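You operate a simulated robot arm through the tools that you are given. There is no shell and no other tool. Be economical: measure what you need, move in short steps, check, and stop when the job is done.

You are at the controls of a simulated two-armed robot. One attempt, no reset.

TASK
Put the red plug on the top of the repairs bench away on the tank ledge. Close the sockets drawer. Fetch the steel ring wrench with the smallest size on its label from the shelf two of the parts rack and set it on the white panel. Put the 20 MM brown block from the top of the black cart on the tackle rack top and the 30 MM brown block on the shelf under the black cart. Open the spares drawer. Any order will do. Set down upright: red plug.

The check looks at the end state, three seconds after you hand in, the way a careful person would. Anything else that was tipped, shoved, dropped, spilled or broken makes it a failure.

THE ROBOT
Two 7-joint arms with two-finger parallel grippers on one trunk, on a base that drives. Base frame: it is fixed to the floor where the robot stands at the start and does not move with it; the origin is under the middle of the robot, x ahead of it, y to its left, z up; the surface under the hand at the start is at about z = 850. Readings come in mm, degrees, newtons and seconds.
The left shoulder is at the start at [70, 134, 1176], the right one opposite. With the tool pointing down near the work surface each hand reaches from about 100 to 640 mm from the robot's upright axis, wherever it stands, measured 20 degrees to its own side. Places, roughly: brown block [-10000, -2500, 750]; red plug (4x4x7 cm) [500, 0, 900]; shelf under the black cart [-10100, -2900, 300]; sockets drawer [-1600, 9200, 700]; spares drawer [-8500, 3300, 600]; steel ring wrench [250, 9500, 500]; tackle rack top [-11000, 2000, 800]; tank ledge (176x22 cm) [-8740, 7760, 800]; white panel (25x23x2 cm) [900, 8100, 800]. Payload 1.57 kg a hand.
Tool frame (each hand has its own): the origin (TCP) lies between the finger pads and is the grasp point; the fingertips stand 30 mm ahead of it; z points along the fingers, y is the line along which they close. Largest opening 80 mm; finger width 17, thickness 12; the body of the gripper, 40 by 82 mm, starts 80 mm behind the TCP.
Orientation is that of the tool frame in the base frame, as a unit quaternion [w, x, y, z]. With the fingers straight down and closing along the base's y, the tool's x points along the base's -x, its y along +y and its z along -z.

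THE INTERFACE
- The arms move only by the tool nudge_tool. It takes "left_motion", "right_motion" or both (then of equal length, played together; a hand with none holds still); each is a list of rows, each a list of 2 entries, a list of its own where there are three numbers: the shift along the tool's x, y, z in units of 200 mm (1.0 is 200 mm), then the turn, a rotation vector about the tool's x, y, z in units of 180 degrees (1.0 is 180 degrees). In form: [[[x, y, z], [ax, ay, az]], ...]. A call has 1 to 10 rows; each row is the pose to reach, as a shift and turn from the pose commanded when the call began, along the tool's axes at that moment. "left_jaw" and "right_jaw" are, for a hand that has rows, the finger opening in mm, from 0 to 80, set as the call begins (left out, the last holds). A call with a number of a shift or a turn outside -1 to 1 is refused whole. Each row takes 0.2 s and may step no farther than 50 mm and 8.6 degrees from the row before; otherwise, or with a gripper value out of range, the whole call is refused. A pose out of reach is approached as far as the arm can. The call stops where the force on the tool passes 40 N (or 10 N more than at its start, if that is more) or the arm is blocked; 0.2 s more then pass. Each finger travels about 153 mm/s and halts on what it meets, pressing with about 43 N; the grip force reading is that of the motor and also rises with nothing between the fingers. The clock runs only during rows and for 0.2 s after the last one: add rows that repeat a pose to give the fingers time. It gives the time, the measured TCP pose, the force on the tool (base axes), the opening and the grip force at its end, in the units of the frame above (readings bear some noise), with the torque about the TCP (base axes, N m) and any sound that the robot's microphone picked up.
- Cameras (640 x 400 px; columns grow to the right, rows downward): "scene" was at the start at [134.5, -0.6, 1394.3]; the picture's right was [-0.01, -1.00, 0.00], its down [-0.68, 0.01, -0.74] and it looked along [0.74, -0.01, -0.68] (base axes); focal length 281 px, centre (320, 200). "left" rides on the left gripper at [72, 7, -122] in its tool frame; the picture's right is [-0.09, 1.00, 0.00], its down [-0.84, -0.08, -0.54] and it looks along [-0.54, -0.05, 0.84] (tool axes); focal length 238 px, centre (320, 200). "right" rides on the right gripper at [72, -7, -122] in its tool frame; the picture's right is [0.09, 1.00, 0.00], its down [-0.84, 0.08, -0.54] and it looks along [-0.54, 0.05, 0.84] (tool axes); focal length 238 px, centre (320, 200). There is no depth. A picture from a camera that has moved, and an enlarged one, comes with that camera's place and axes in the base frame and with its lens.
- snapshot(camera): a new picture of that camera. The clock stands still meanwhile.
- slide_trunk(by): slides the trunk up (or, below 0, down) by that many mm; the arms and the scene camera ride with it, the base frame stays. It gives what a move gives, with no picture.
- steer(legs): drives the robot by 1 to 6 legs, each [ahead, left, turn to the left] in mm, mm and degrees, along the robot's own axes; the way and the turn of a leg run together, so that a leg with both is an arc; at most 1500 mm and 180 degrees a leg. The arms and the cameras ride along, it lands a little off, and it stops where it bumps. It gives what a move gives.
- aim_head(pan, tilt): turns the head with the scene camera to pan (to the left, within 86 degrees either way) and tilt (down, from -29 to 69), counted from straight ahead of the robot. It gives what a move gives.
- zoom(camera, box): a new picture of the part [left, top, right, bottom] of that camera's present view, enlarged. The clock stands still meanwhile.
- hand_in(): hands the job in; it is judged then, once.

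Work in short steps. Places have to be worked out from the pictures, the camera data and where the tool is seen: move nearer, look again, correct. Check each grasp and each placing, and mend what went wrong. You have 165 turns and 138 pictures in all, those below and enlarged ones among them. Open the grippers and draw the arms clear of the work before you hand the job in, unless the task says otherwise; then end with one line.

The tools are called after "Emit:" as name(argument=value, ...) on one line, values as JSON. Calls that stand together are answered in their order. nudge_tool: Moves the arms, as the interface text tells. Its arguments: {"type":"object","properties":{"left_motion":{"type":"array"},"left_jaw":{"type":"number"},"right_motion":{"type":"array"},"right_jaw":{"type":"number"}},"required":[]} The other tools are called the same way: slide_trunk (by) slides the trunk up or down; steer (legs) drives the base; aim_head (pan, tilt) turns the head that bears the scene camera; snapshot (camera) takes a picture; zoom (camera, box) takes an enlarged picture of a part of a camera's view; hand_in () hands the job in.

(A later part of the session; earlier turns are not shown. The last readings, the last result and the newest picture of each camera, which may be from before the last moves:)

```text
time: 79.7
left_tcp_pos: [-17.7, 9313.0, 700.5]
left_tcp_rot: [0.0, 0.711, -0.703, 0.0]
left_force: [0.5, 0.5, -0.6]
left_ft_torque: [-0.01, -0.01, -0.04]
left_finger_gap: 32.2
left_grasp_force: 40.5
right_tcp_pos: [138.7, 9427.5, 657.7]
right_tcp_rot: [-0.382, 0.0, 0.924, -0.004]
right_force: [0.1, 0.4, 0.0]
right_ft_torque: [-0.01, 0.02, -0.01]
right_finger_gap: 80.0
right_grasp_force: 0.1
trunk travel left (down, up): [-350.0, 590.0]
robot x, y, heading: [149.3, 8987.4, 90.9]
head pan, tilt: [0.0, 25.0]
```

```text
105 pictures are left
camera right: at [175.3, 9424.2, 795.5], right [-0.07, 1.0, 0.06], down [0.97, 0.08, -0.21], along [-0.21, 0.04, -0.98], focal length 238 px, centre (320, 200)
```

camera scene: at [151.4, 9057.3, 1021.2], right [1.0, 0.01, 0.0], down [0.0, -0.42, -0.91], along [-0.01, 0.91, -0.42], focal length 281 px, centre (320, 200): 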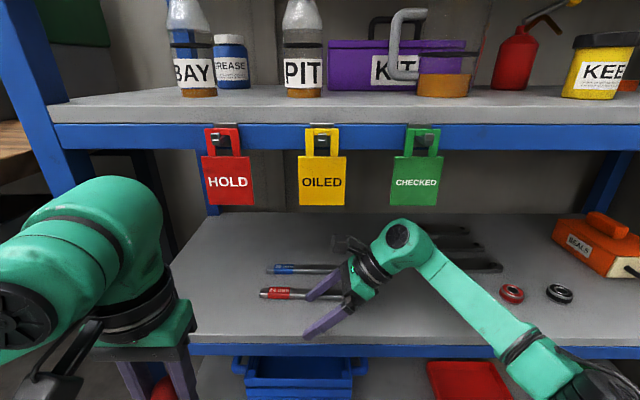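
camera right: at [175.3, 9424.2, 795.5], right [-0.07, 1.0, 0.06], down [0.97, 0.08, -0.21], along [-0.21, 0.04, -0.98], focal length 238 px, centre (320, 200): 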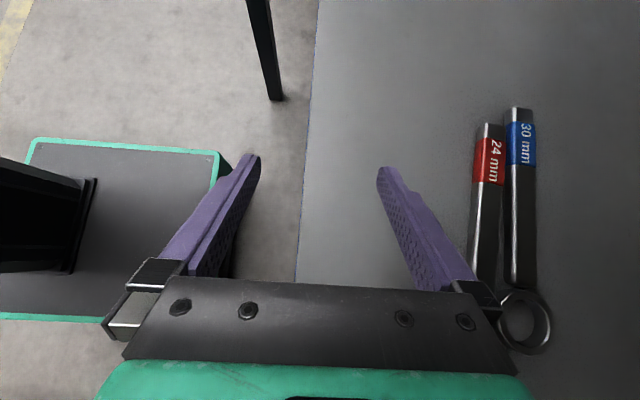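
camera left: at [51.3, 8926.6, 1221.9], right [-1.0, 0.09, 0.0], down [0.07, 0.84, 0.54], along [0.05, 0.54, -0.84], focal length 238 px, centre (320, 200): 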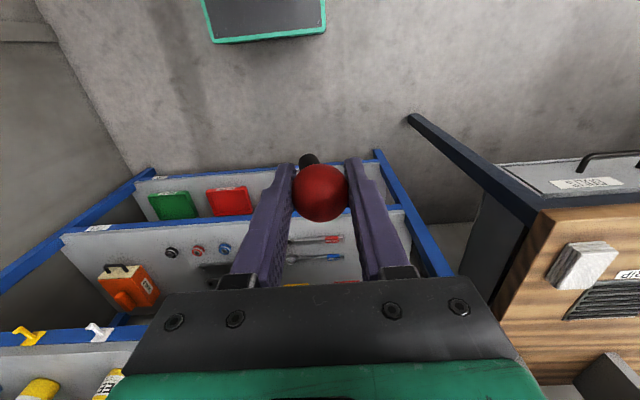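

My wrist may be close under the padlocks, so I'll lower the hand back 25 mm, then zoom in on the wrenches and check the padlocks.

Emit:
nudge_tool(right_motion=[[[-0.09, -0.1, 0.09], [0, 0, 0]]])

Emit:
zoom(camera="right", box=[420, 60, 620, 385])

Emit:
snapshot(camera="scene")

```text
time: 80.1
left_tcp_pos: [-17.0, 9311.6, 700.2]
left_tcp_rot: [0.001, 0.709, -0.705, 0.0]
left_force: [0.8, 0.8, -0.7]
left_ft_torque: [0.01, 0.02, -0.01]
left_finger_gap: 32.0
left_grasp_force: 40.8
right_tcp_pos: [140.6, 9407.9, 629.8]
right_tcp_rot: [-0.383, 0.001, 0.924, -0.003]
right_force: [0.6, 0.5, -0.1]
right_ft_torque: [-0.03, -0.01, 0.01]
right_finger_gap: 80.1
right_grasp_force: 0.0
trunk travel left (down, up): [-350.0, 590.0]
robot x, y, heading: [152.8, 8985.5, 90.5]
head pan, tilt: [0.0, 25.0]
```

```text
1.23 times, centred on (520, 222) of right
camera zoom: at [175.2, 9404.7, 768.1], right [-0.07, 1.0, 0.06], down [0.97, 0.08, -0.21], along [-0.21, 0.04, -0.98], focal length 293 px, centre (74, 172)
```

zoom: 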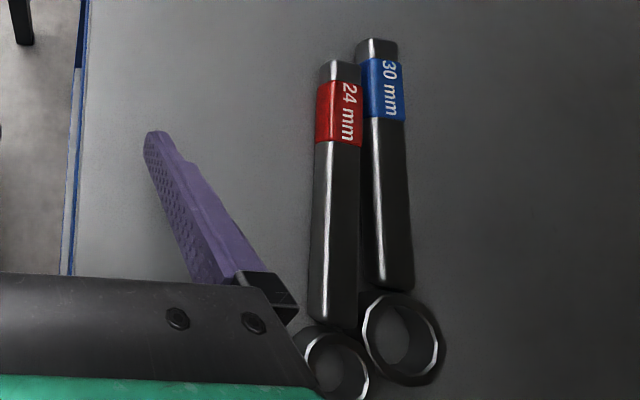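

```text
103 pictures are left
camera scene: at [151.3, 9127.1, 1021.3], right [1.0, 0.01, 0.0], down [0.0, -0.42, -0.91], along [-0.01, 0.91, -0.42], focal length 281 px, centre (320, 200)
```

scene: 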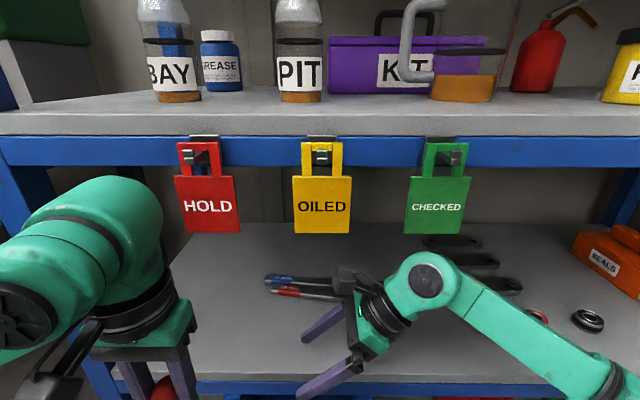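

The padlocks are undisturbed. The 24 mm wrench now touches the 30 mm one, with its ring at about (243, 9581) and the 30 mm ring at about (224, 9631). I'll hook my far finger behind the 24 mm ring and draw it forward. First I'll strafe right 100 mm and ahead 30 mm for reach.

Emit:
steer(legs=[[30, -100, 0]])

Emit:
snapshot(camera="right")

Emit:
snapshot(camera="scene")

```text
time: 81.2
left_tcp_pos: [83.9, 9344.3, 700.1]
left_tcp_rot: [0.0, 0.71, -0.704, 0.0]
left_force: [0.0, -0.3, -0.2]
left_ft_torque: [-0.04, 0.02, -0.05]
left_finger_gap: 32.1
left_grasp_force: 40.4
right_tcp_pos: [241.2, 9441.0, 629.5]
right_tcp_rot: [-0.383, 0.0, 0.924, -0.004]
right_force: [-0.1, 0.3, 0.1]
right_ft_torque: [0.01, 0.01, -0.03]
right_finger_gap: 80.0
right_grasp_force: 0.0
trunk travel left (down, up): [-350.0, 590.0]
robot x, y, heading: [253.8, 9016.0, 90.4]
head pan, tilt: [0.0, 25.0]
```

```text
102 pictures are left
camera right: at [276.6, 9436.3, 767.9], right [-0.07, 1.0, 0.06], down [0.97, 0.08, -0.21], along [-0.21, 0.04, -0.98], focal length 238 px, centre (320, 200)
```

right: 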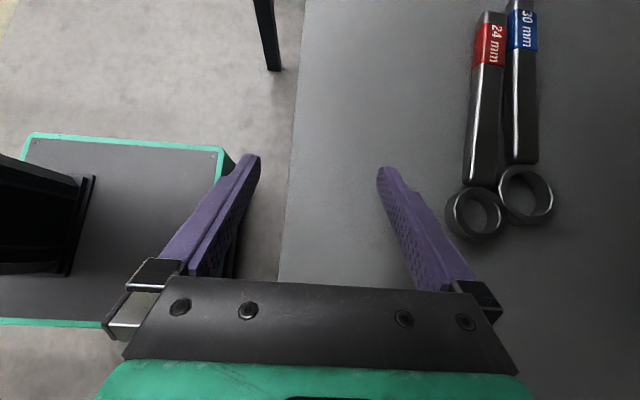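

```text
101 pictures are left
camera scene: at [252.8, 9158.8, 1021.2], right [1.0, 0.01, 0.0], down [0.0, -0.42, -0.91], along [-0.01, 0.91, -0.42], focal length 281 px, centre (320, 200)
```

scene: 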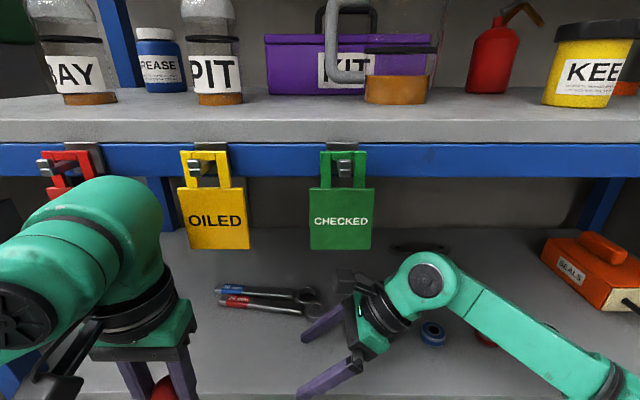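

The left wrist is close to the padlock line, so I'll draw the left hand back 90 mm. The safer fix is to push the 24 mm wrench along its own axis (towards +x) from its tag end, which frees its ring end from the other wrench. I'll strafe left 150 mm to reach it.

Emit:
nudge_tool(left_motion=[[[0.15, 0, 0], [0, 0, 0]], [[0.3, 0, 0], [0, 0, 0]], [[0.45, 0, 0], [0, 0, 0]]])

Emit:
steer(legs=[[10, 150, 0]])

Emit:
nudge_tool(right_motion=[[[0.05, 0, 0.05], [0, 0, 0]], [[0.1, 0, 0.1], [0, 0, 0]], [[0.15, 0, 0.15], [0, 0, 0]], [[0.2, 0, 0.2], [0, 0, 0]]], right_jaw=0)

Emit:
snapshot(camera="right")

Emit:
snapshot(camera="scene")

```text
time: 82.0
left_tcp_pos: [86.0, 9313.6, 701.2]
left_tcp_rot: [-0.001, 0.71, -0.704, 0.0]
left_force: [0.5, -0.5, -1.0]
left_ft_torque: [0.03, 0.04, -0.01]
left_finger_gap: 32.2
left_grasp_force: 40.6
left hand out of reach, approached as far as the arm can: row 2, 3
right_tcp_pos: [239.9, 9440.0, 630.1]
right_tcp_rot: [-0.383, 0.0, 0.924, -0.004]
right_force: [0.6, -0.3, -0.6]
right_ft_torque: [0.0, 0.03, -0.02]
right_finger_gap: 79.9
right_grasp_force: 0.0
trunk travel left (down, up): [-350.0, 590.0]
robot x, y, heading: [251.7, 9016.2, 90.6]
head pan, tilt: [0.0, 25.0]
```

```text
time: 83.4
left_tcp_pos: [-65.6, 9323.6, 699.9]
left_tcp_rot: [-0.001, 0.709, -0.706, 0.0]
left_force: [-0.6, 0.6, -1.4]
left_ft_torque: [-0.02, -0.02, -0.03]
left_finger_gap: 32.1
left_grasp_force: 40.4
right_tcp_pos: [89.9, 9450.4, 630.1]
right_tcp_rot: [-0.382, 0.002, 0.924, -0.004]
right_force: [1.3, -0.7, -0.2]
right_ft_torque: [0.01, -0.03, 0.0]
right_finger_gap: 80.1
right_grasp_force: 0.0
trunk travel left (down, up): [-350.0, 590.0]
robot x, y, heading: [103.3, 9024.6, 90.2]
head pan, tilt: [0.0, 25.0]
```

```text
time: 84.4
left_tcp_pos: [-65.6, 9323.8, 699.2]
left_tcp_rot: [0.0, 0.709, -0.705, 0.0]
left_force: [-0.3, -1.0, -0.5]
left_ft_torque: [0.0, -0.02, 0.0]
left_finger_gap: 32.2
left_grasp_force: 40.2
right_tcp_pos: [34.0, 9448.0, 628.7]
right_tcp_rot: [-0.382, 0.002, 0.924, -0.004]
right_force: [0.3, -0.1, -0.1]
right_ft_torque: [0.0, 0.02, 0.01]
right_finger_gap: 0.0
right_grasp_force: 21.8
trunk travel left (down, up): [-350.0, 590.0]
robot x, y, heading: [101.0, 9026.1, 90.0]
head pan, tilt: [0.0, 25.0]
```

```text
100 pictures are left
camera right: at [69.1, 9443.7, 767.3], right [-0.06, 1.0, 0.06], down [0.98, 0.07, -0.21], along [-0.21, 0.04, -0.98], focal length 238 px, centre (320, 200)
```

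right: 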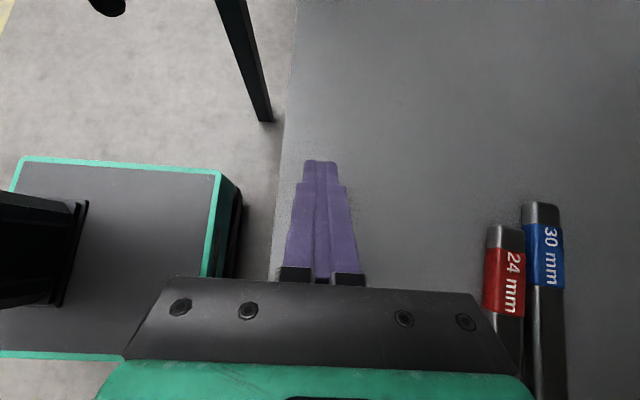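

```text
99 pictures are left
camera scene: at [100.2, 9167.7, 1021.2], right [1.0, 0.01, 0.0], down [0.0, -0.42, -0.91], along [0.0, 0.91, -0.42], focal length 281 px, centre (320, 200)
```

scene: 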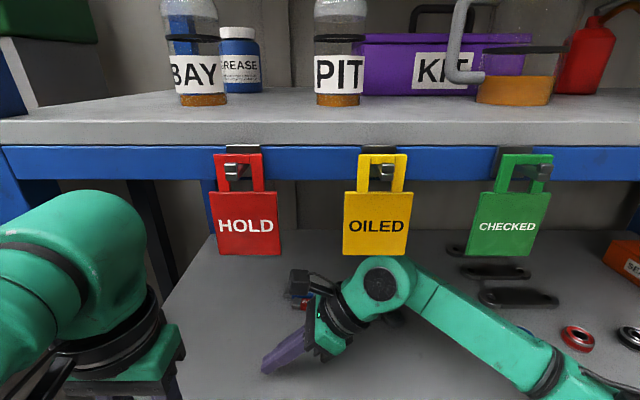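

The 24 mm tag end is at about (41, 9606). I'll move the closed fingers to just left of it, still above the wrench tops.

Emit:
nudge_tool(right_motion=[[[0.042, 0.2, 0.042], [0, 0, 0]], [[0.042, 0.4, 0.042], [0, 0, 0]], [[0.042, 0.6, 0.042], [0, 0, 0]], [[0.042, 0.78, 0.042], [0, 0, 0]]])

Emit:
snapshot(camera="right")

```text
time: 85.4
left_tcp_pos: [-65.9, 9322.6, 700.4]
left_tcp_rot: [-0.001, 0.709, -0.705, 0.001]
left_force: [-0.7, -0.6, -0.6]
left_ft_torque: [-0.02, 0.0, -0.01]
left_finger_gap: 32.0
left_grasp_force: 40.4
right_tcp_pos: [19.3, 9605.4, 628.6]
right_tcp_rot: [-0.381, -0.001, 0.924, -0.003]
right_force: [0.2, -0.1, -0.3]
right_ft_torque: [-0.02, 0.03, 0.01]
right_finger_gap: 0.1
right_grasp_force: 21.4
trunk travel left (down, up): [-350.0, 590.0]
robot x, y, heading: [98.0, 9022.5, 90.1]
head pan, tilt: [0.0, 25.0]
```

```text
98 pictures are left
camera right: at [55.3, 9600.2, 766.9], right [-0.07, 1.0, 0.06], down [0.98, 0.08, -0.21], along [-0.21, 0.05, -0.98], focal length 238 px, centre (320, 200)
```

right: 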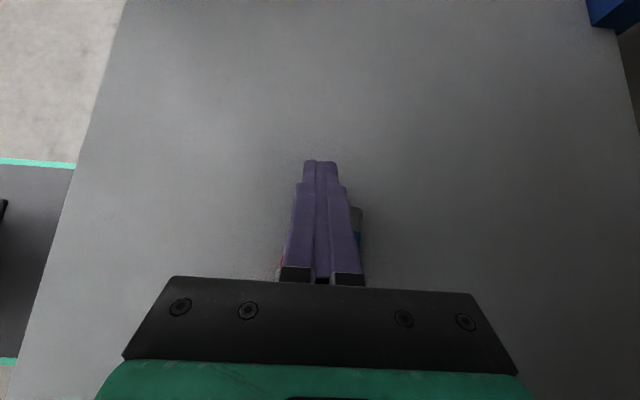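

The fingertips are left of the tag end. I'll lower to just above the shelf.

Emit:
nudge_tool(right_motion=[[[-0.05, -0.015, 0.05], [0, 0, 0]], [[-0.1, -0.02, 0.1], [0, 0, 0]]])

Emit:
zoom(camera="right", box=[260, 140, 420, 290])

```text
time: 86.0
left_tcp_pos: [-64.3, 9322.3, 701.7]
left_tcp_rot: [-0.001, 0.709, -0.705, 0.0]
left_force: [0.1, 0.4, -0.8]
left_ft_torque: [0.01, 0.0, 0.04]
left_finger_gap: 32.3
left_grasp_force: 40.5
right_tcp_pos: [20.8, 9601.1, 606.4]
right_tcp_rot: [-0.388, 0.002, 0.922, 0.002]
right_force: [-0.4, 11.3, 20.7]
right_ft_torque: [0.31, 0.35, -0.08]
right_finger_gap: 0.1
right_grasp_force: 21.1
trunk travel left (down, up): [-350.0, 590.0]
robot x, y, heading: [100.9, 9028.0, 90.1]
head pan, tilt: [0.0, 25.0]
```

```text
2.67 times, centred on (340, 215) of right
camera zoom: at [59.1, 9595.3, 745.0], right [-0.06, 1.0, 0.07], down [0.97, 0.07, -0.22], along [-0.22, 0.05, -0.97], focal length 636 px, centre (267, 160)
```

zoom: 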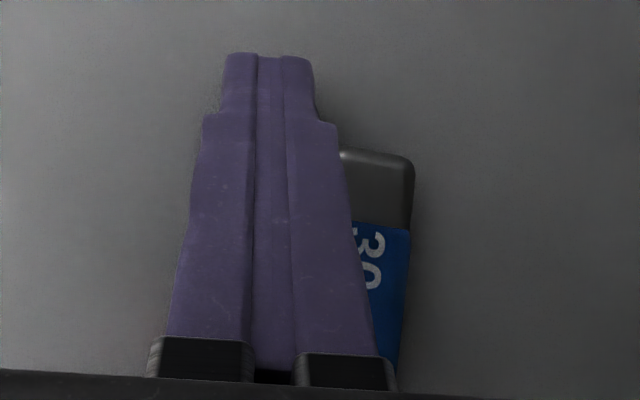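

Contact at TCP z ≈ 606 puts the shelf at about z 577. I'll lift about 5 mm off it and push the wrench about 85 mm along its own axis.

Emit:
nudge_tool(right_motion=[[[0.042, 0, -0.042], [0, 0, 0]], [[-0.046, -0.02, -0.13], [0, 0, 0]], [[-0.134, -0.04, -0.219], [0, 0, 0]], [[-0.223, -0.06, -0.307], [0, 0, 0]], [[-0.311, -0.08, -0.396], [0, 0, 0]]])

Emit:
snapshot(camera="right")

Emit:
zoom(camera="scene", box=[200, 220, 520, 400])

```text
time: 87.2
left_tcp_pos: [-66.6, 9324.2, 700.3]
left_tcp_rot: [0.0, 0.709, -0.705, 0.0]
left_force: [1.8, 1.4, -0.9]
left_ft_torque: [0.01, 0.0, 0.02]
left_finger_gap: 32.1
left_grasp_force: 40.6
right_tcp_pos: [125.5, 9583.7, 613.8]
right_tcp_rot: [-0.382, 0.002, 0.924, -0.003]
right_force: [0.1, 0.3, 0.8]
right_ft_torque: [0.03, 0.0, -0.05]
right_finger_gap: 0.0
right_grasp_force: 21.4
trunk travel left (down, up): [-350.0, 590.0]
robot x, y, heading: [101.5, 9027.1, 90.3]
head pan, tilt: [0.0, 25.0]
```

```text
96 pictures are left
camera right: at [161.0, 9579.1, 751.7], right [-0.06, 1.0, 0.06], down [0.98, 0.08, -0.21], along [-0.21, 0.04, -0.98], focal length 238 px, centre (320, 200)
```

right: 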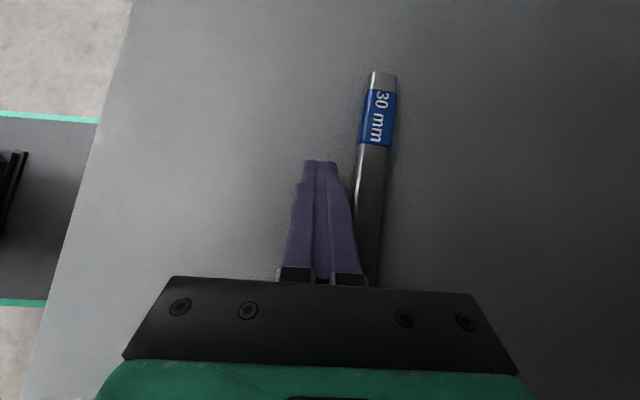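

```text
2.00 times, centred on (360, 310) of scene
camera zoom: at [100.7, 9167.5, 1021.2], right [1.0, 0.01, 0.0], down [0.0, -0.42, -0.91], along [-0.01, 0.91, -0.42], focal length 562 px, centre (240, -20)
```

zoom: 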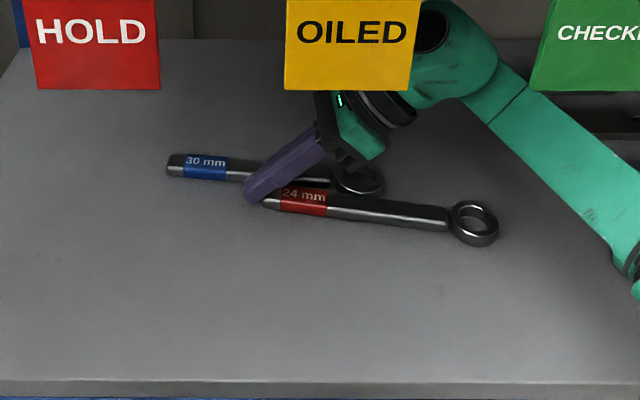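

The 24 mm wrench is now free, with its tag end at about (123, 9582) and its ring at (316, 9557). I'll lift and travel over to x ≈ 280, above its neck half.

Emit:
nudge_tool(right_motion=[[[0.141, 0, -0.057], [0, 0, 0]], [[-0.008, -0.025, -0.202], [0, 0, 0]], [[-0.157, -0.05, -0.347], [0, 0, 0]], [[-0.305, -0.075, -0.492], [0, 0, 0]], [[-0.454, -0.1, -0.638], [0, 0, 0]]])

Emit:
nudge_tool(right_motion=[[[0, 0, 0], [0, 0, 0]], [[0, 0, 0], [0, 0, 0]]], right_jaw=60)

Emit:
snapshot(camera="right")

Emit:
snapshot(camera="scene")

```text
time: 88.4
left_tcp_pos: [-65.4, 9323.8, 700.9]
left_tcp_rot: [0.0, 0.71, -0.704, 0.0]
left_force: [0.1, 0.7, -0.6]
left_ft_torque: [0.03, -0.01, 0.01]
left_finger_gap: 32.1
left_grasp_force: 40.4
right_tcp_pos: [275.8, 9563.8, 640.4]
right_tcp_rot: [-0.383, 0.001, 0.924, -0.003]
right_force: [0.6, 0.1, 0.5]
right_ft_torque: [-0.02, 0.03, -0.02]
right_finger_gap: 0.0
right_grasp_force: 21.2
trunk travel left (down, up): [-350.0, 590.0]
robot x, y, heading: [103.5, 9022.7, 90.1]
head pan, tilt: [0.0, 25.0]
```

```text
time: 89.0
left_tcp_pos: [-66.0, 9323.8, 701.8]
left_tcp_rot: [0.0, 0.709, -0.706, 0.0]
left_force: [-0.2, 0.4, -1.0]
left_ft_torque: [-0.02, 0.0, 0.03]
left_finger_gap: 32.1
left_grasp_force: 40.6
right_tcp_pos: [274.5, 9563.4, 640.8]
right_tcp_rot: [-0.382, 0.001, 0.924, -0.004]
right_force: [0.3, -0.4, 0.7]
right_ft_torque: [-0.01, -0.01, 0.01]
right_finger_gap: 60.1
right_grasp_force: 0.0
trunk travel left (down, up): [-350.0, 590.0]
robot x, y, heading: [101.5, 9023.4, 90.3]
head pan, tilt: [0.0, 25.0]
```

```text
94 pictures are left
camera right: at [310.8, 9558.3, 778.9], right [-0.06, 1.0, 0.06], down [0.98, 0.07, -0.21], along [-0.21, 0.04, -0.98], focal length 238 px, centre (320, 200)
```

right: 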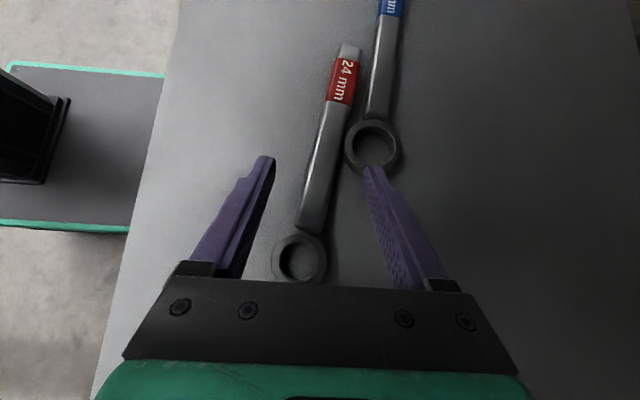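

```text
93 pictures are left
camera scene: at [100.4, 9167.6, 1021.2], right [1.0, 0.01, 0.0], down [0.0, -0.42, -0.91], along [-0.01, 0.91, -0.42], focal length 281 px, centre (320, 200)
```

scene: 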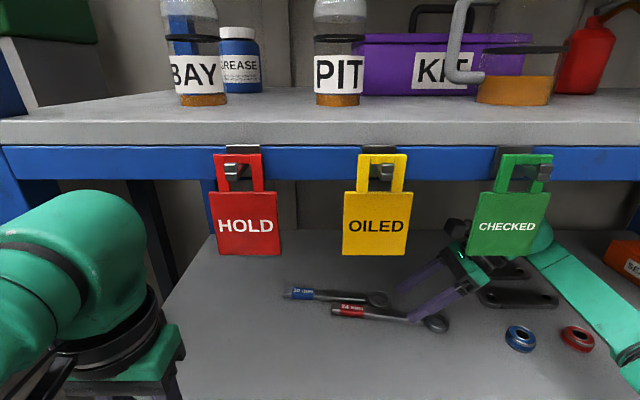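

The wrench handle is centred between the fingers. I'll shift 10 mm clear of the 30 mm ring, lower, and then grip.

Emit:
nudge_tool(right_motion=[[[-0.037, 0, -0.037], [0, 0, 0]], [[-0.094, 0, 0.02], [0, 0, 0]], [[-0.15, 0, 0.076], [0, 0, 0]]])

Emit:
snapshot(camera="right")

```text
time: 89.8
left_tcp_pos: [-65.7, 9323.9, 700.7]
left_tcp_rot: [-0.001, 0.709, -0.705, 0.0]
left_force: [-0.1, 0.5, -1.9]
left_ft_torque: [-0.01, -0.03, -0.01]
left_finger_gap: 32.0
left_grasp_force: 39.9
right_tcp_pos: [287.4, 9564.8, 607.5]
right_tcp_rot: [-0.383, 0.002, 0.924, -0.002]
right_force: [-0.4, -0.9, 1.0]
right_ft_torque: [0.02, 0.01, 0.0]
right_finger_gap: 60.0
right_grasp_force: 0.1
trunk travel left (down, up): [-350.0, 590.0]
robot x, y, heading: [101.2, 9023.8, 90.4]
head pan, tilt: [0.0, 25.0]
```

```text
92 pictures are left
camera right: at [323.4, 9560.9, 746.0], right [-0.06, 1.0, 0.06], down [0.98, 0.07, -0.21], along [-0.21, 0.04, -0.98], focal length 238 px, centre (320, 200)
```

right: 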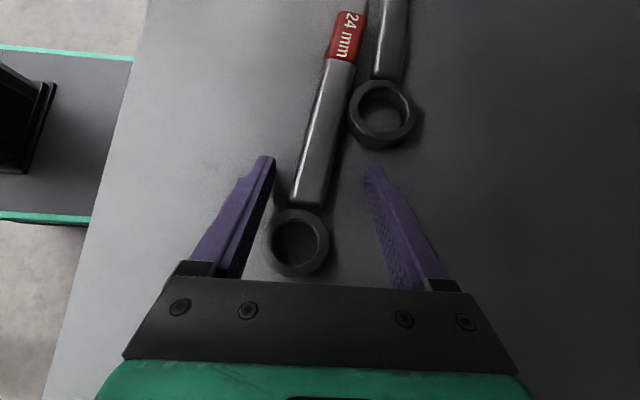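

The fingers straddle the handle by the neck. I'll close on it.

Emit:
nudge_tool(right_motion=[[[0, 0, 0], [0, 0, 0]], [[0, 0, 0], [0, 0, 0]], [[0, 0, 0], [0, 0, 0]]], right_jaw=5)

Emit:
snapshot(camera="right")

```text
time: 90.6
left_tcp_pos: [-66.1, 9324.2, 699.7]
left_tcp_rot: [0.0, 0.71, -0.705, 0.0]
left_force: [-0.1, 0.8, -1.8]
left_ft_torque: [-0.01, 0.02, 0.02]
left_finger_gap: 32.2
left_grasp_force: 40.2
right_tcp_pos: [286.2, 9564.9, 607.4]
right_tcp_rot: [-0.382, 0.001, 0.924, -0.003]
right_force: [0.0, 0.3, 0.9]
right_ft_torque: [-0.01, 0.28, 0.07]
right_finger_gap: 23.7
right_grasp_force: 35.5
trunk travel left (down, up): [-350.0, 590.0]
robot x, y, heading: [101.0, 9025.9, 90.3]
head pan, tilt: [0.0, 25.0]
```

```text
91 pictures are left
camera right: at [323.3, 9560.6, 746.4], right [-0.06, 1.0, 0.06], down [0.97, 0.07, -0.21], along [-0.21, 0.04, -0.98], focal length 238 px, centre (320, 200)
```

right: 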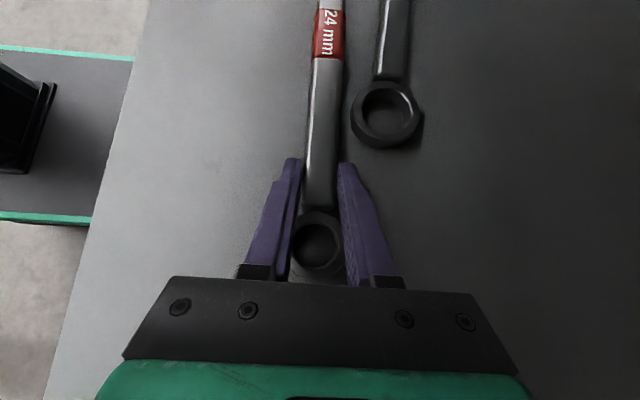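

It's gripped at a 23.7 mm gap. I'll lift 20 mm and draw it out towards -y, then check.

Emit:
nudge_tool(right_motion=[[[0.035, 0, -0.035], [0, 0, 0]], [[0.08, 0, -0.08], [0, 0, 0]], [[0.08, -0.12, -0.08], [0, 0, 0]], [[0.08, -0.3, -0.08], [0, 0, 0]], [[0.08, -0.5, -0.08], [0, 0, 0]], [[0.08, -0.7, -0.08], [0, 0, 0]], [[0.08, -0.9, -0.08], [0, 0, 0]]])

Emit:
snapshot(camera="right")

Emit:
snapshot(camera="scene")

```text
time: 92.2
left_tcp_pos: [-64.9, 9324.9, 700.7]
left_tcp_rot: [0.001, 0.71, -0.704, -0.001]
left_force: [-0.6, 0.0, -0.5]
left_ft_torque: [0.0, 0.01, -0.02]
left_finger_gap: 32.0
left_grasp_force: 41.3
right_tcp_pos: [286.2, 9385.8, 628.0]
right_tcp_rot: [-0.383, 0.001, 0.924, -0.003]
right_force: [0.8, 0.2, -3.3]
right_ft_torque: [-0.03, -0.17, 0.0]
right_finger_gap: 23.5
right_grasp_force: 35.8
trunk travel left (down, up): [-350.0, 590.0]
robot x, y, heading: [96.8, 9024.2, 90.2]
head pan, tilt: [0.0, 25.0]
```

```text
90 pictures are left
camera right: at [321.2, 9380.7, 767.2], right [-0.06, 1.0, 0.06], down [0.98, 0.07, -0.21], along [-0.21, 0.04, -0.98], focal length 238 px, centre (320, 200)
```

right: 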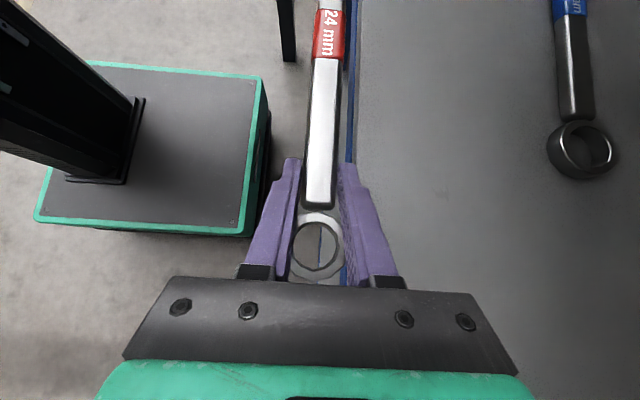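

```text
89 pictures are left
camera scene: at [99.9, 9167.0, 1021.3], right [1.0, 0.01, 0.0], down [0.0, -0.42, -0.91], along [-0.01, 0.91, -0.42], focal length 281 px, centre (320, 200)
```

scene: 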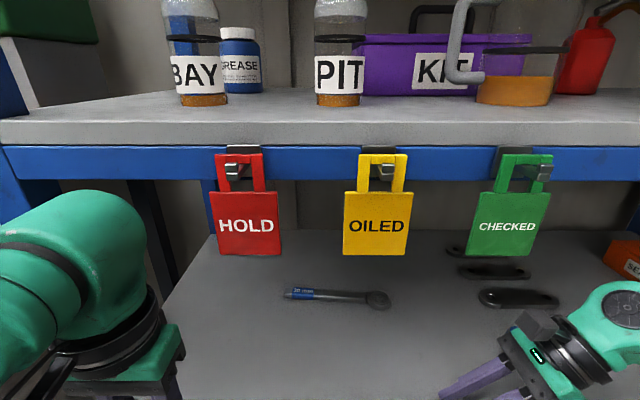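

The wrench is held securely. The 30 mm wrench has shifted only about 20 mm, and I may nudge it back later. Now I'll back out, raise the trunk and turn right towards the white panel.

Emit:
steer(legs=[[-400, 0, 0]])

Emit:
slide_trunk(by=400)

Emit:
steer(legs=[[0, 0, -90]])

Emit:
aim_head(pan=0, tilt=30)

Emit:
snapshot(camera="scene")

```text
time: 94.7
left_tcp_pos: [-63.3, 8927.3, 701.3]
left_tcp_rot: [0.0, 0.709, -0.705, -0.001]
left_force: [0.2, 0.2, -1.1]
left_ft_torque: [0.04, 0.0, -0.01]
left_finger_gap: 32.3
left_grasp_force: 40.4
right_tcp_pos: [288.1, 8991.2, 629.1]
right_tcp_rot: [-0.383, 0.002, 0.924, -0.002]
right_force: [0.7, 0.5, -3.1]
right_ft_torque: [-0.01, -0.15, -0.02]
right_finger_gap: 23.4
right_grasp_force: 35.7
trunk travel left (down, up): [-350.0, 590.0]
robot x, y, heading: [103.2, 8627.7, 90.1]
head pan, tilt: [0.0, 25.0]
```

```text
time: 98.5
left_tcp_pos: [-62.4, 8929.5, 1100.4]
left_tcp_rot: [0.0, 0.709, -0.706, 0.0]
left_force: [-0.2, 0.4, -0.5]
left_ft_torque: [0.0, -0.03, -0.01]
left_finger_gap: 32.1
left_grasp_force: 40.7
right_tcp_pos: [289.4, 8991.1, 1028.3]
right_tcp_rot: [-0.382, 0.002, 0.924, -0.003]
right_force: [0.3, 0.8, -2.2]
right_ft_torque: [-0.01, -0.12, 0.02]
right_finger_gap: 23.3
right_grasp_force: 35.6
trunk travel left (down, up): [-750.0, 190.0]
robot x, y, heading: [101.1, 8629.3, 90.4]
head pan, tilt: [0.0, 25.0]
```

```text
time: 102.8
left_tcp_pos: [404.4, 8791.3, 1100.7]
left_tcp_rot: [-0.001, 0.004, 1.0, 0.0]
left_force: [0.5, 0.7, -0.5]
left_ft_torque: [0.01, -0.05, 0.02]
left_finger_gap: 32.1
left_grasp_force: 40.6
right_tcp_pos: [462.3, 8438.6, 1028.4]
right_tcp_rot: [-0.271, 0.66, 0.646, 0.271]
right_force: [-0.3, -0.1, -2.3]
right_ft_torque: [-0.14, 0.0, 0.02]
right_finger_gap: 23.5
right_grasp_force: 35.9
trunk travel left (down, up): [-750.0, 190.0]
robot x, y, heading: [103.4, 8628.7, -0.6]
head pan, tilt: [0.0, 25.0]
```

```text
time: 103.5
left_tcp_pos: [404.1, 8789.5, 1100.7]
left_tcp_rot: [-0.001, 0.004, 1.0, 0.0]
left_force: [-0.2, 0.4, -1.2]
left_ft_torque: [0.01, -0.05, -0.05]
left_finger_gap: 32.3
left_grasp_force: 40.6
right_tcp_pos: [461.3, 8436.8, 1027.5]
right_tcp_rot: [-0.27, 0.66, 0.647, 0.271]
right_force: [-0.8, 0.7, -2.6]
right_ft_torque: [-0.16, 0.03, 0.01]
right_finger_gap: 23.6
right_grasp_force: 35.7
trunk travel left (down, up): [-750.0, 190.0]
robot x, y, heading: [103.9, 8633.5, -0.4]
head pan, tilt: [0.0, 30.0]
```

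```text
88 pictures are left
camera scene: at [244.5, 8628.6, 1413.2], right [-0.01, -1.0, 0.0], down [-0.5, 0.0, -0.87], along [0.87, -0.01, -0.5], focal length 281 px, centre (320, 200)
```

scene: 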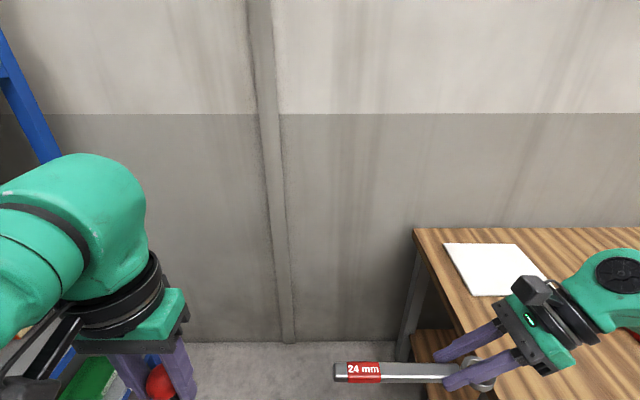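

The wall is at x ≈ 1172, so there isn't room to face the bench end squarely. I'll approach at 45° from its corner instead and look again.

Emit:
steer(legs=[[300, 0, 0], [0, 0, -45]])

Emit:
aim_head(pan=0, tilt=45)

Emit:
snapshot(camera="scene")

Emit:
snapshot(camera="right")

```text
time: 107.5
left_tcp_pos: [723.5, 8536.1, 1100.3]
left_tcp_rot: [0.0, 0.376, 0.926, 0.0]
left_force: [-0.1, -1.0, -0.8]
left_ft_torque: [0.04, -0.02, -0.01]
left_finger_gap: 32.0
left_grasp_force: 40.3
right_tcp_pos: [521.9, 8240.8, 1027.9]
right_tcp_rot: [-0.151, 0.853, 0.355, 0.352]
right_force: [-0.2, 0.7, -2.5]
right_ft_torque: [-0.13, 0.09, 0.0]
right_finger_gap: 23.3
right_grasp_force: 35.4
trunk travel left (down, up): [-750.0, 190.0]
robot x, y, heading: [393.1, 8627.9, -44.0]
head pan, tilt: [0.0, 30.0]
```

```text
time: 108.2
left_tcp_pos: [722.9, 8535.4, 1099.5]
left_tcp_rot: [0.0, 0.376, 0.926, 0.0]
left_force: [0.4, 0.0, -0.5]
left_ft_torque: [0.02, -0.03, 0.01]
left_finger_gap: 32.3
left_grasp_force: 40.8
right_tcp_pos: [521.1, 8240.5, 1029.2]
right_tcp_rot: [-0.15, 0.853, 0.354, 0.352]
right_force: [-0.2, 0.2, -2.0]
right_ft_torque: [-0.11, 0.11, 0.0]
right_finger_gap: 23.4
right_grasp_force: 36.0
trunk travel left (down, up): [-750.0, 190.0]
robot x, y, heading: [393.7, 8628.0, -44.4]
head pan, tilt: [0.0, 45.0]
```

```text
87 pictures are left
camera scene: at [489.7, 8535.7, 1390.7], right [-0.7, -0.72, 0.0], down [-0.51, 0.49, -0.71], along [0.51, -0.49, -0.71], focal length 281 px, centre (320, 200)
```

scene: 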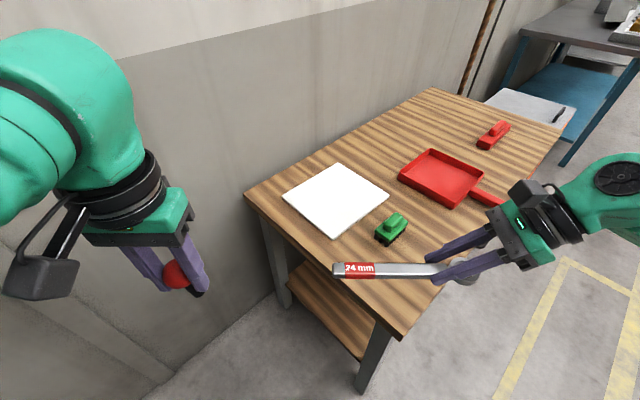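

```text
86 pictures are left
camera right: at [492.5, 8220.9, 1166.5], right [0.75, -0.65, 0.06], down [-0.63, -0.75, -0.21], along [0.18, 0.12, -0.98], focal length 238 px, centre (320, 200)
```

right: 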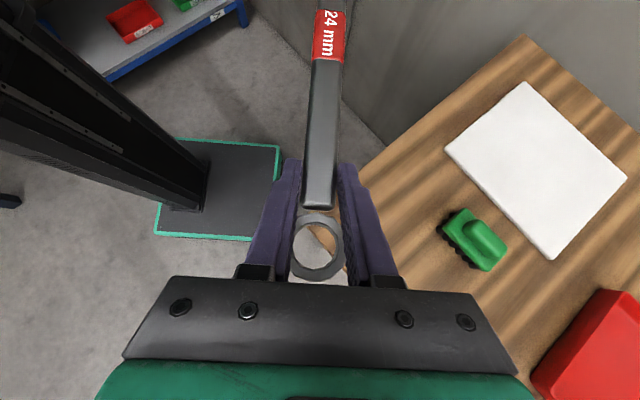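

The panel's centre is at about (893, 8076), the bench end at y ≈ 8276 and the toy at (693, 8082). I'll turn to face the bench end squarely and shift to x ≈ 725, keeping well off the wall.

Emit:
steer(legs=[[0, 0, -45.7], [60, 330, 0]])

Emit:
snapshot(camera="scene")

Emit:
snapshot(camera="right")

```text
time: 112.6
left_tcp_pos: [865.9, 8271.5, 1103.6]
left_tcp_rot: [0.006, 0.71, 0.704, 0.004]
left_force: [-0.6, -0.2, -1.1]
left_ft_torque: [0.0, -0.02, 0.0]
left_finger_gap: 32.0
left_grasp_force: 40.7
right_tcp_pos: [515.4, 8213.8, 1026.1]
right_tcp_rot: [0.0, 0.921, -0.007, 0.388]
right_force: [0.5, 0.3, -2.8]
right_ft_torque: [-0.04, 0.15, -0.01]
right_finger_gap: 23.5
right_grasp_force: 35.4
trunk travel left (down, up): [-750.0, 190.0]
robot x, y, heading: [718.4, 8569.6, -90.4]
head pan, tilt: [0.0, 45.0]
stopped in leg 2: the robot was blocked; the commanded pose is now the measured one
```

```text
85 pictures are left
camera scene: at [700.6, 8442.7, 1391.4], right [-1.0, 0.01, -0.02], down [0.02, 0.7, -0.71], along [0.01, -0.71, -0.7], focal length 281 px, centre (320, 200)
```

scene: 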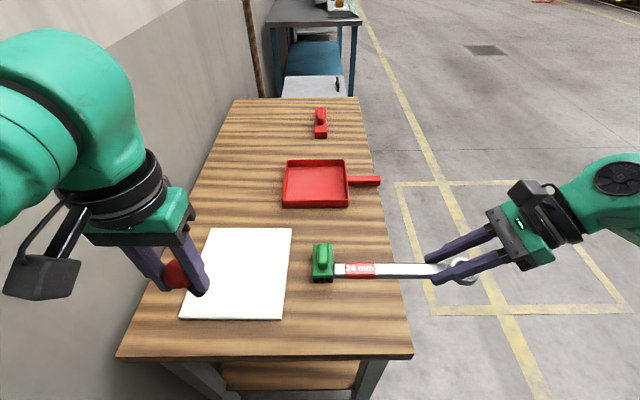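

```text
84 pictures are left
camera right: at [478.4, 8221.2, 1164.1], right [0.05, -1.0, 0.06], down [-0.97, -0.06, -0.22], along [0.22, -0.05, -0.97], focal length 238 px, centre (320, 200)
```

right: 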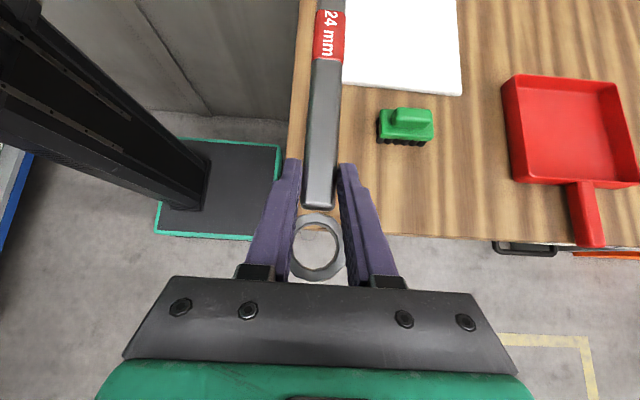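

The left elbow touched the wall. I'll back off 70 mm to the right and check how things stand.

Emit:
steer(legs=[[0, -70, 0], [25, 0, 0.4]])

Emit:
snapshot(camera="scene")

```text
time: 114.0
left_tcp_pos: [816.6, 8248.3, 1101.6]
left_tcp_rot: [0.0, 0.707, 0.707, -0.002]
left_force: [-0.2, 1.0, 0.5]
left_ft_torque: [-0.05, 0.04, -0.01]
left_finger_gap: 32.2
left_grasp_force: 40.7
right_tcp_pos: [464.4, 8187.9, 1029.0]
right_tcp_rot: [-0.001, 0.924, -0.003, 0.381]
right_force: [0.6, 0.2, -2.0]
right_ft_torque: [-0.01, 0.18, -0.04]
right_finger_gap: 23.5
right_grasp_force: 35.4
trunk travel left (down, up): [-750.0, 190.0]
robot x, y, heading: [651.2, 8545.8, -90.0]
head pan, tilt: [0.0, 45.0]
```

```text
83 pictures are left
camera scene: at [654.7, 8418.9, 1391.2], right [-1.0, 0.0, 0.0], down [0.0, 0.7, -0.71], along [0.0, -0.71, -0.7], focal length 281 px, centre (320, 200)
```

scene: 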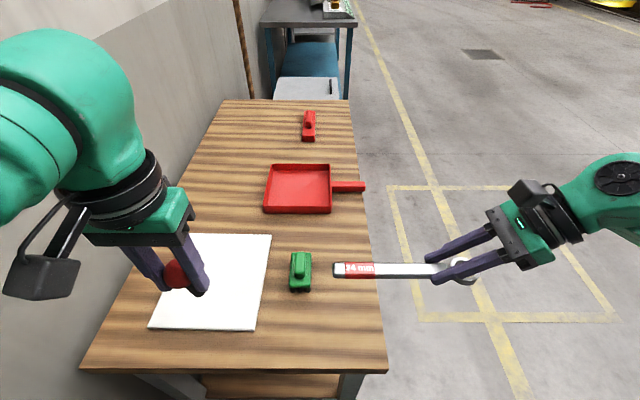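

The robot is level again. The panel spans x 785–1010 and y 7950–8193. I'll bring the wrench in high (TCP z ≈ 960), first in y and then towards +x.

Emit:
nudge_tool(right_motion=[[[-0.0825, 0.193, 0.0825], [0, 0, 0]], [[-0.165, 0.387, 0.165], [0, 0, 0]], [[-0.2475, 0.58, 0.2475], [0, 0, 0]], [[-0.106, 0.58, 0.389], [0, 0, 0]], [[0.035, 0.58, 0.53], [0, 0, 0]], [[0.177, 0.58, 0.672], [0, 0, 0]], [[0.318, 0.58, 0.813], [0, 0, 0]], [[0.46, 0.58, 0.954], [0, 0, 0]]])

Emit:
snapshot(camera="scene")

Emit:
snapshot(camera="right")

```text
time: 115.8
left_tcp_pos: [816.5, 8244.1, 1099.5]
left_tcp_rot: [-0.003, 0.707, 0.707, 0.0]
left_force: [-0.6, -0.6, -1.2]
left_ft_torque: [0.0, 0.01, 0.02]
left_finger_gap: 31.9
left_grasp_force: 41.2
right_tcp_pos: [666.1, 8063.9, 953.9]
right_tcp_rot: [-0.003, 0.924, -0.005, 0.381]
right_force: [0.3, -0.1, -2.1]
right_ft_torque: [0.01, 0.15, -0.01]
right_finger_gap: 23.5
right_grasp_force: 35.7
trunk travel left (down, up): [-750.0, 190.0]
robot x, y, heading: [653.7, 8543.2, -90.1]
head pan, tilt: [0.0, 45.0]
```

```text
82 pictures are left
camera scene: at [655.8, 8412.3, 1390.5], right [-1.0, 0.0, 0.0], down [0.0, 0.71, -0.71], along [0.0, -0.71, -0.71], focal length 281 px, centre (320, 200)
```

scene: 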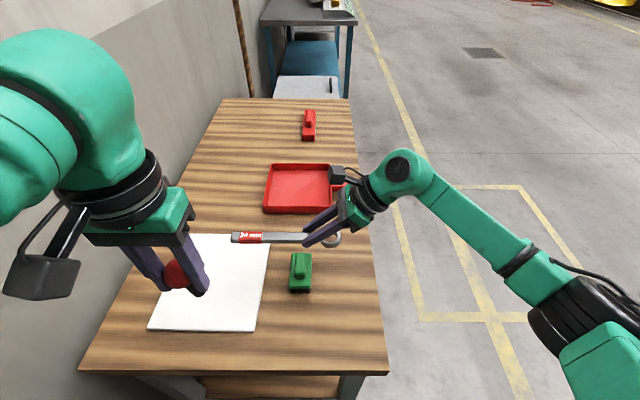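

```text
81 pictures are left
camera right: at [631.2, 8070.8, 1092.3], right [0.06, -1.0, 0.06], down [-0.98, -0.07, -0.21], along [0.21, -0.04, -0.98], focal length 238 px, centre (320, 200)
```

right: 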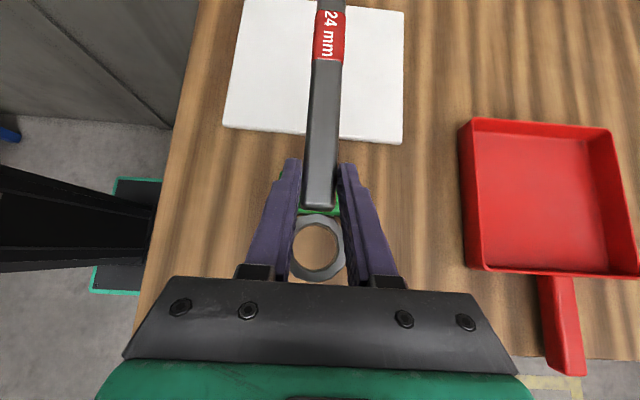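

The panel's near edge is at x ≈ 785, with its top at about z 797. I'll move 177 mm further in +x and then down.

Emit:
nudge_tool(right_motion=[[[0.156, -0.01, 0.156], [0, 0, 0]], [[0.313, -0.02, 0.313], [0, 0, 0]], [[0.47, -0.03, 0.47], [0, 0, 0]], [[0.626, -0.04, 0.626], [0, 0, 0]]])

Emit:
nudge_tool(right_motion=[[[-0.14, 0, 0.14], [0, 0, 0]], [[-0.28, 0, 0.28], [0, 0, 0]], [[-0.36, 0, 0.36], [0, 0, 0]]])

Emit:
snapshot(camera="scene")

Emit:
snapshot(camera="right")

```text
time: 116.8
left_tcp_pos: [818.5, 8244.2, 1099.8]
left_tcp_rot: [-0.002, 0.707, 0.707, -0.001]
left_force: [0.4, 0.4, -0.9]
left_ft_torque: [-0.01, 0.02, 0.02]
left_finger_gap: 32.0
left_grasp_force: 41.4
right_tcp_pos: [844.7, 8075.2, 952.4]
right_tcp_rot: [-0.003, 0.925, -0.004, 0.381]
right_force: [-0.2, -0.3, -4.2]
right_ft_torque: [0.02, 0.19, 0.0]
right_finger_gap: 23.8
right_grasp_force: 35.7
trunk travel left (down, up): [-750.0, 190.0]
robot x, y, heading: [651.5, 8539.4, -90.1]
head pan, tilt: [0.0, 45.0]
```

```text
time: 117.6
left_tcp_pos: [817.0, 8244.9, 1100.4]
left_tcp_rot: [-0.001, 0.707, 0.707, 0.0]
left_force: [0.3, 0.4, 0.5]
left_ft_torque: [0.0, 0.01, 0.0]
left_finger_gap: 32.1
left_grasp_force: 40.8
right_tcp_pos: [842.0, 8075.6, 852.8]
right_tcp_rot: [-0.003, 0.924, -0.005, 0.382]
right_force: [-1.7, -0.3, -2.2]
right_ft_torque: [0.03, 0.16, 0.02]
right_finger_gap: 23.6
right_grasp_force: 35.3
trunk travel left (down, up): [-750.0, 190.0]
robot x, y, heading: [649.8, 8539.4, -90.1]
head pan, tilt: [0.0, 45.0]
```

```text
80 pictures are left
camera scene: at [653.4, 8412.7, 1390.6], right [-1.0, 0.0, 0.0], down [0.0, 0.71, -0.71], along [0.0, -0.71, -0.71], focal length 281 px, centre (320, 200)
```

scene: 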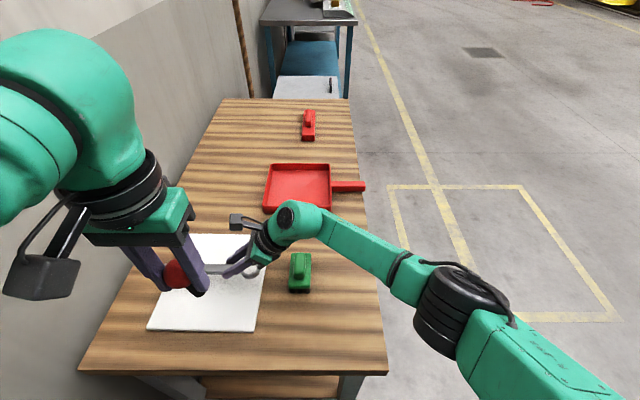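

```text
79 pictures are left
camera right: at [806.8, 8082.8, 991.6], right [0.06, -1.0, 0.06], down [-0.98, -0.07, -0.21], along [0.21, -0.04, -0.98], focal length 238 px, centre (320, 200)
```

right: 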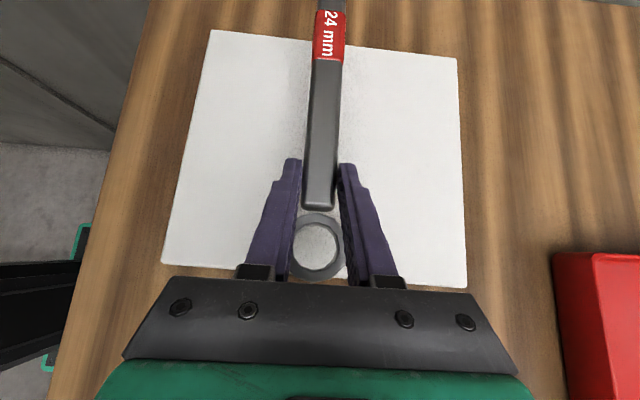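

The wrench is well over the panel. I'll lower in small steps until contact.

Emit:
nudge_tool(right_motion=[[[-0.04, 0, 0.04], [0, 0, 0]], [[-0.065, 0, 0.065], [0, 0, 0]], [[-0.075, 0, 0.075], [0, 0, 0]]])

Emit:
nudge_tool(right_motion=[[[-0.007, 0, 0.007], [0, 0, 0]], [[-0.014, 0, 0.014], [0, 0, 0]]])

```text
time: 118.4
left_tcp_pos: [816.5, 8244.0, 1099.5]
left_tcp_rot: [-0.001, 0.707, 0.707, 0.0]
left_force: [0.6, 0.4, -1.2]
left_ft_torque: [-0.01, 0.06, -0.06]
left_finger_gap: 32.1
left_grasp_force: 40.7
right_tcp_pos: [841.0, 8075.7, 831.8]
right_tcp_rot: [-0.003, 0.924, -0.004, 0.381]
right_force: [0.4, -0.3, -2.0]
right_ft_torque: [-0.01, 0.17, 0.01]
right_finger_gap: 23.3
right_grasp_force: 35.9
trunk travel left (down, up): [-750.0, 190.0]
robot x, y, heading: [649.7, 8544.9, -89.9]
head pan, tilt: [0.0, 45.0]
```

```text
time: 119.0
left_tcp_pos: [816.8, 8245.0, 1100.0]
left_tcp_rot: [-0.001, 0.707, 0.707, 0.0]
left_force: [1.1, 0.1, 0.2]
left_ft_torque: [-0.03, 0.0, 0.02]
left_finger_gap: 32.1
left_grasp_force: 40.9
right_tcp_pos: [840.3, 8075.0, 829.2]
right_tcp_rot: [-0.002, 0.924, -0.005, 0.382]
right_force: [0.8, 0.2, -2.6]
right_ft_torque: [-0.02, 0.13, 0.0]
right_finger_gap: 23.6
right_grasp_force: 35.4
trunk travel left (down, up): [-750.0, 190.0]
robot x, y, heading: [650.8, 8542.7, -90.0]
head pan, tilt: [0.0, 45.0]
```

No contact yet. I'll keep lowering.

Emit:
nudge_tool(right_motion=[[[-0.01, 0, 0.01], [0, 0, 0]], [[-0.018, 0, 0.018], [0, 0, 0]]])

Emit:
nudge_tool(right_motion=[[[-0.01, 0, 0.01], [0, 0, 0]], [[-0.018, 0, 0.018], [0, 0, 0]]])

Emit:
snapshot(camera="right")

```text
time: 119.6
left_tcp_pos: [815.5, 8244.1, 1099.0]
left_tcp_rot: [-0.002, 0.707, 0.708, 0.0]
left_force: [-0.3, 0.4, -1.5]
left_ft_torque: [-0.02, -0.02, -0.01]
left_finger_gap: 32.1
left_grasp_force: 40.6
right_tcp_pos: [840.8, 8075.8, 824.1]
right_tcp_rot: [-0.003, 0.924, -0.004, 0.382]
right_force: [0.3, 0.0, -3.0]
right_ft_torque: [-0.01, 0.18, -0.01]
right_finger_gap: 23.6
right_grasp_force: 36.0
trunk travel left (down, up): [-750.0, 190.0]
robot x, y, heading: [653.0, 8544.4, -90.0]
head pan, tilt: [0.0, 45.0]
```

```text
time: 120.2
left_tcp_pos: [816.1, 8245.0, 1099.7]
left_tcp_rot: [-0.001, 0.708, 0.707, -0.001]
left_force: [-0.7, 0.0, -0.9]
left_ft_torque: [0.0, 0.02, 0.0]
left_finger_gap: 32.4
left_grasp_force: 40.3
right_tcp_pos: [840.9, 8075.9, 819.4]
right_tcp_rot: [-0.002, 0.924, -0.005, 0.383]
right_force: [0.3, -0.6, 0.4]
right_ft_torque: [-0.07, -0.33, -0.11]
right_finger_gap: 23.4
right_grasp_force: 35.7
trunk travel left (down, up): [-750.0, 190.0]
robot x, y, heading: [650.7, 8546.3, -89.9]
head pan, tilt: [0.0, 45.0]
```

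```text
78 pictures are left
camera right: at [805.1, 8082.9, 958.5], right [0.06, -1.0, 0.06], down [-0.98, -0.07, -0.21], along [0.21, -0.04, -0.98], focal length 238 px, centre (320, 200)
```

right: 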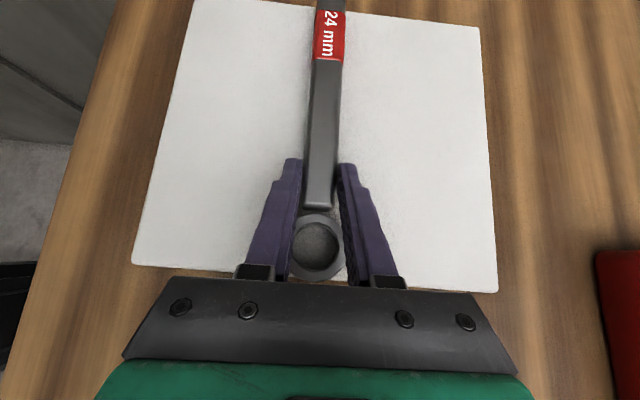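

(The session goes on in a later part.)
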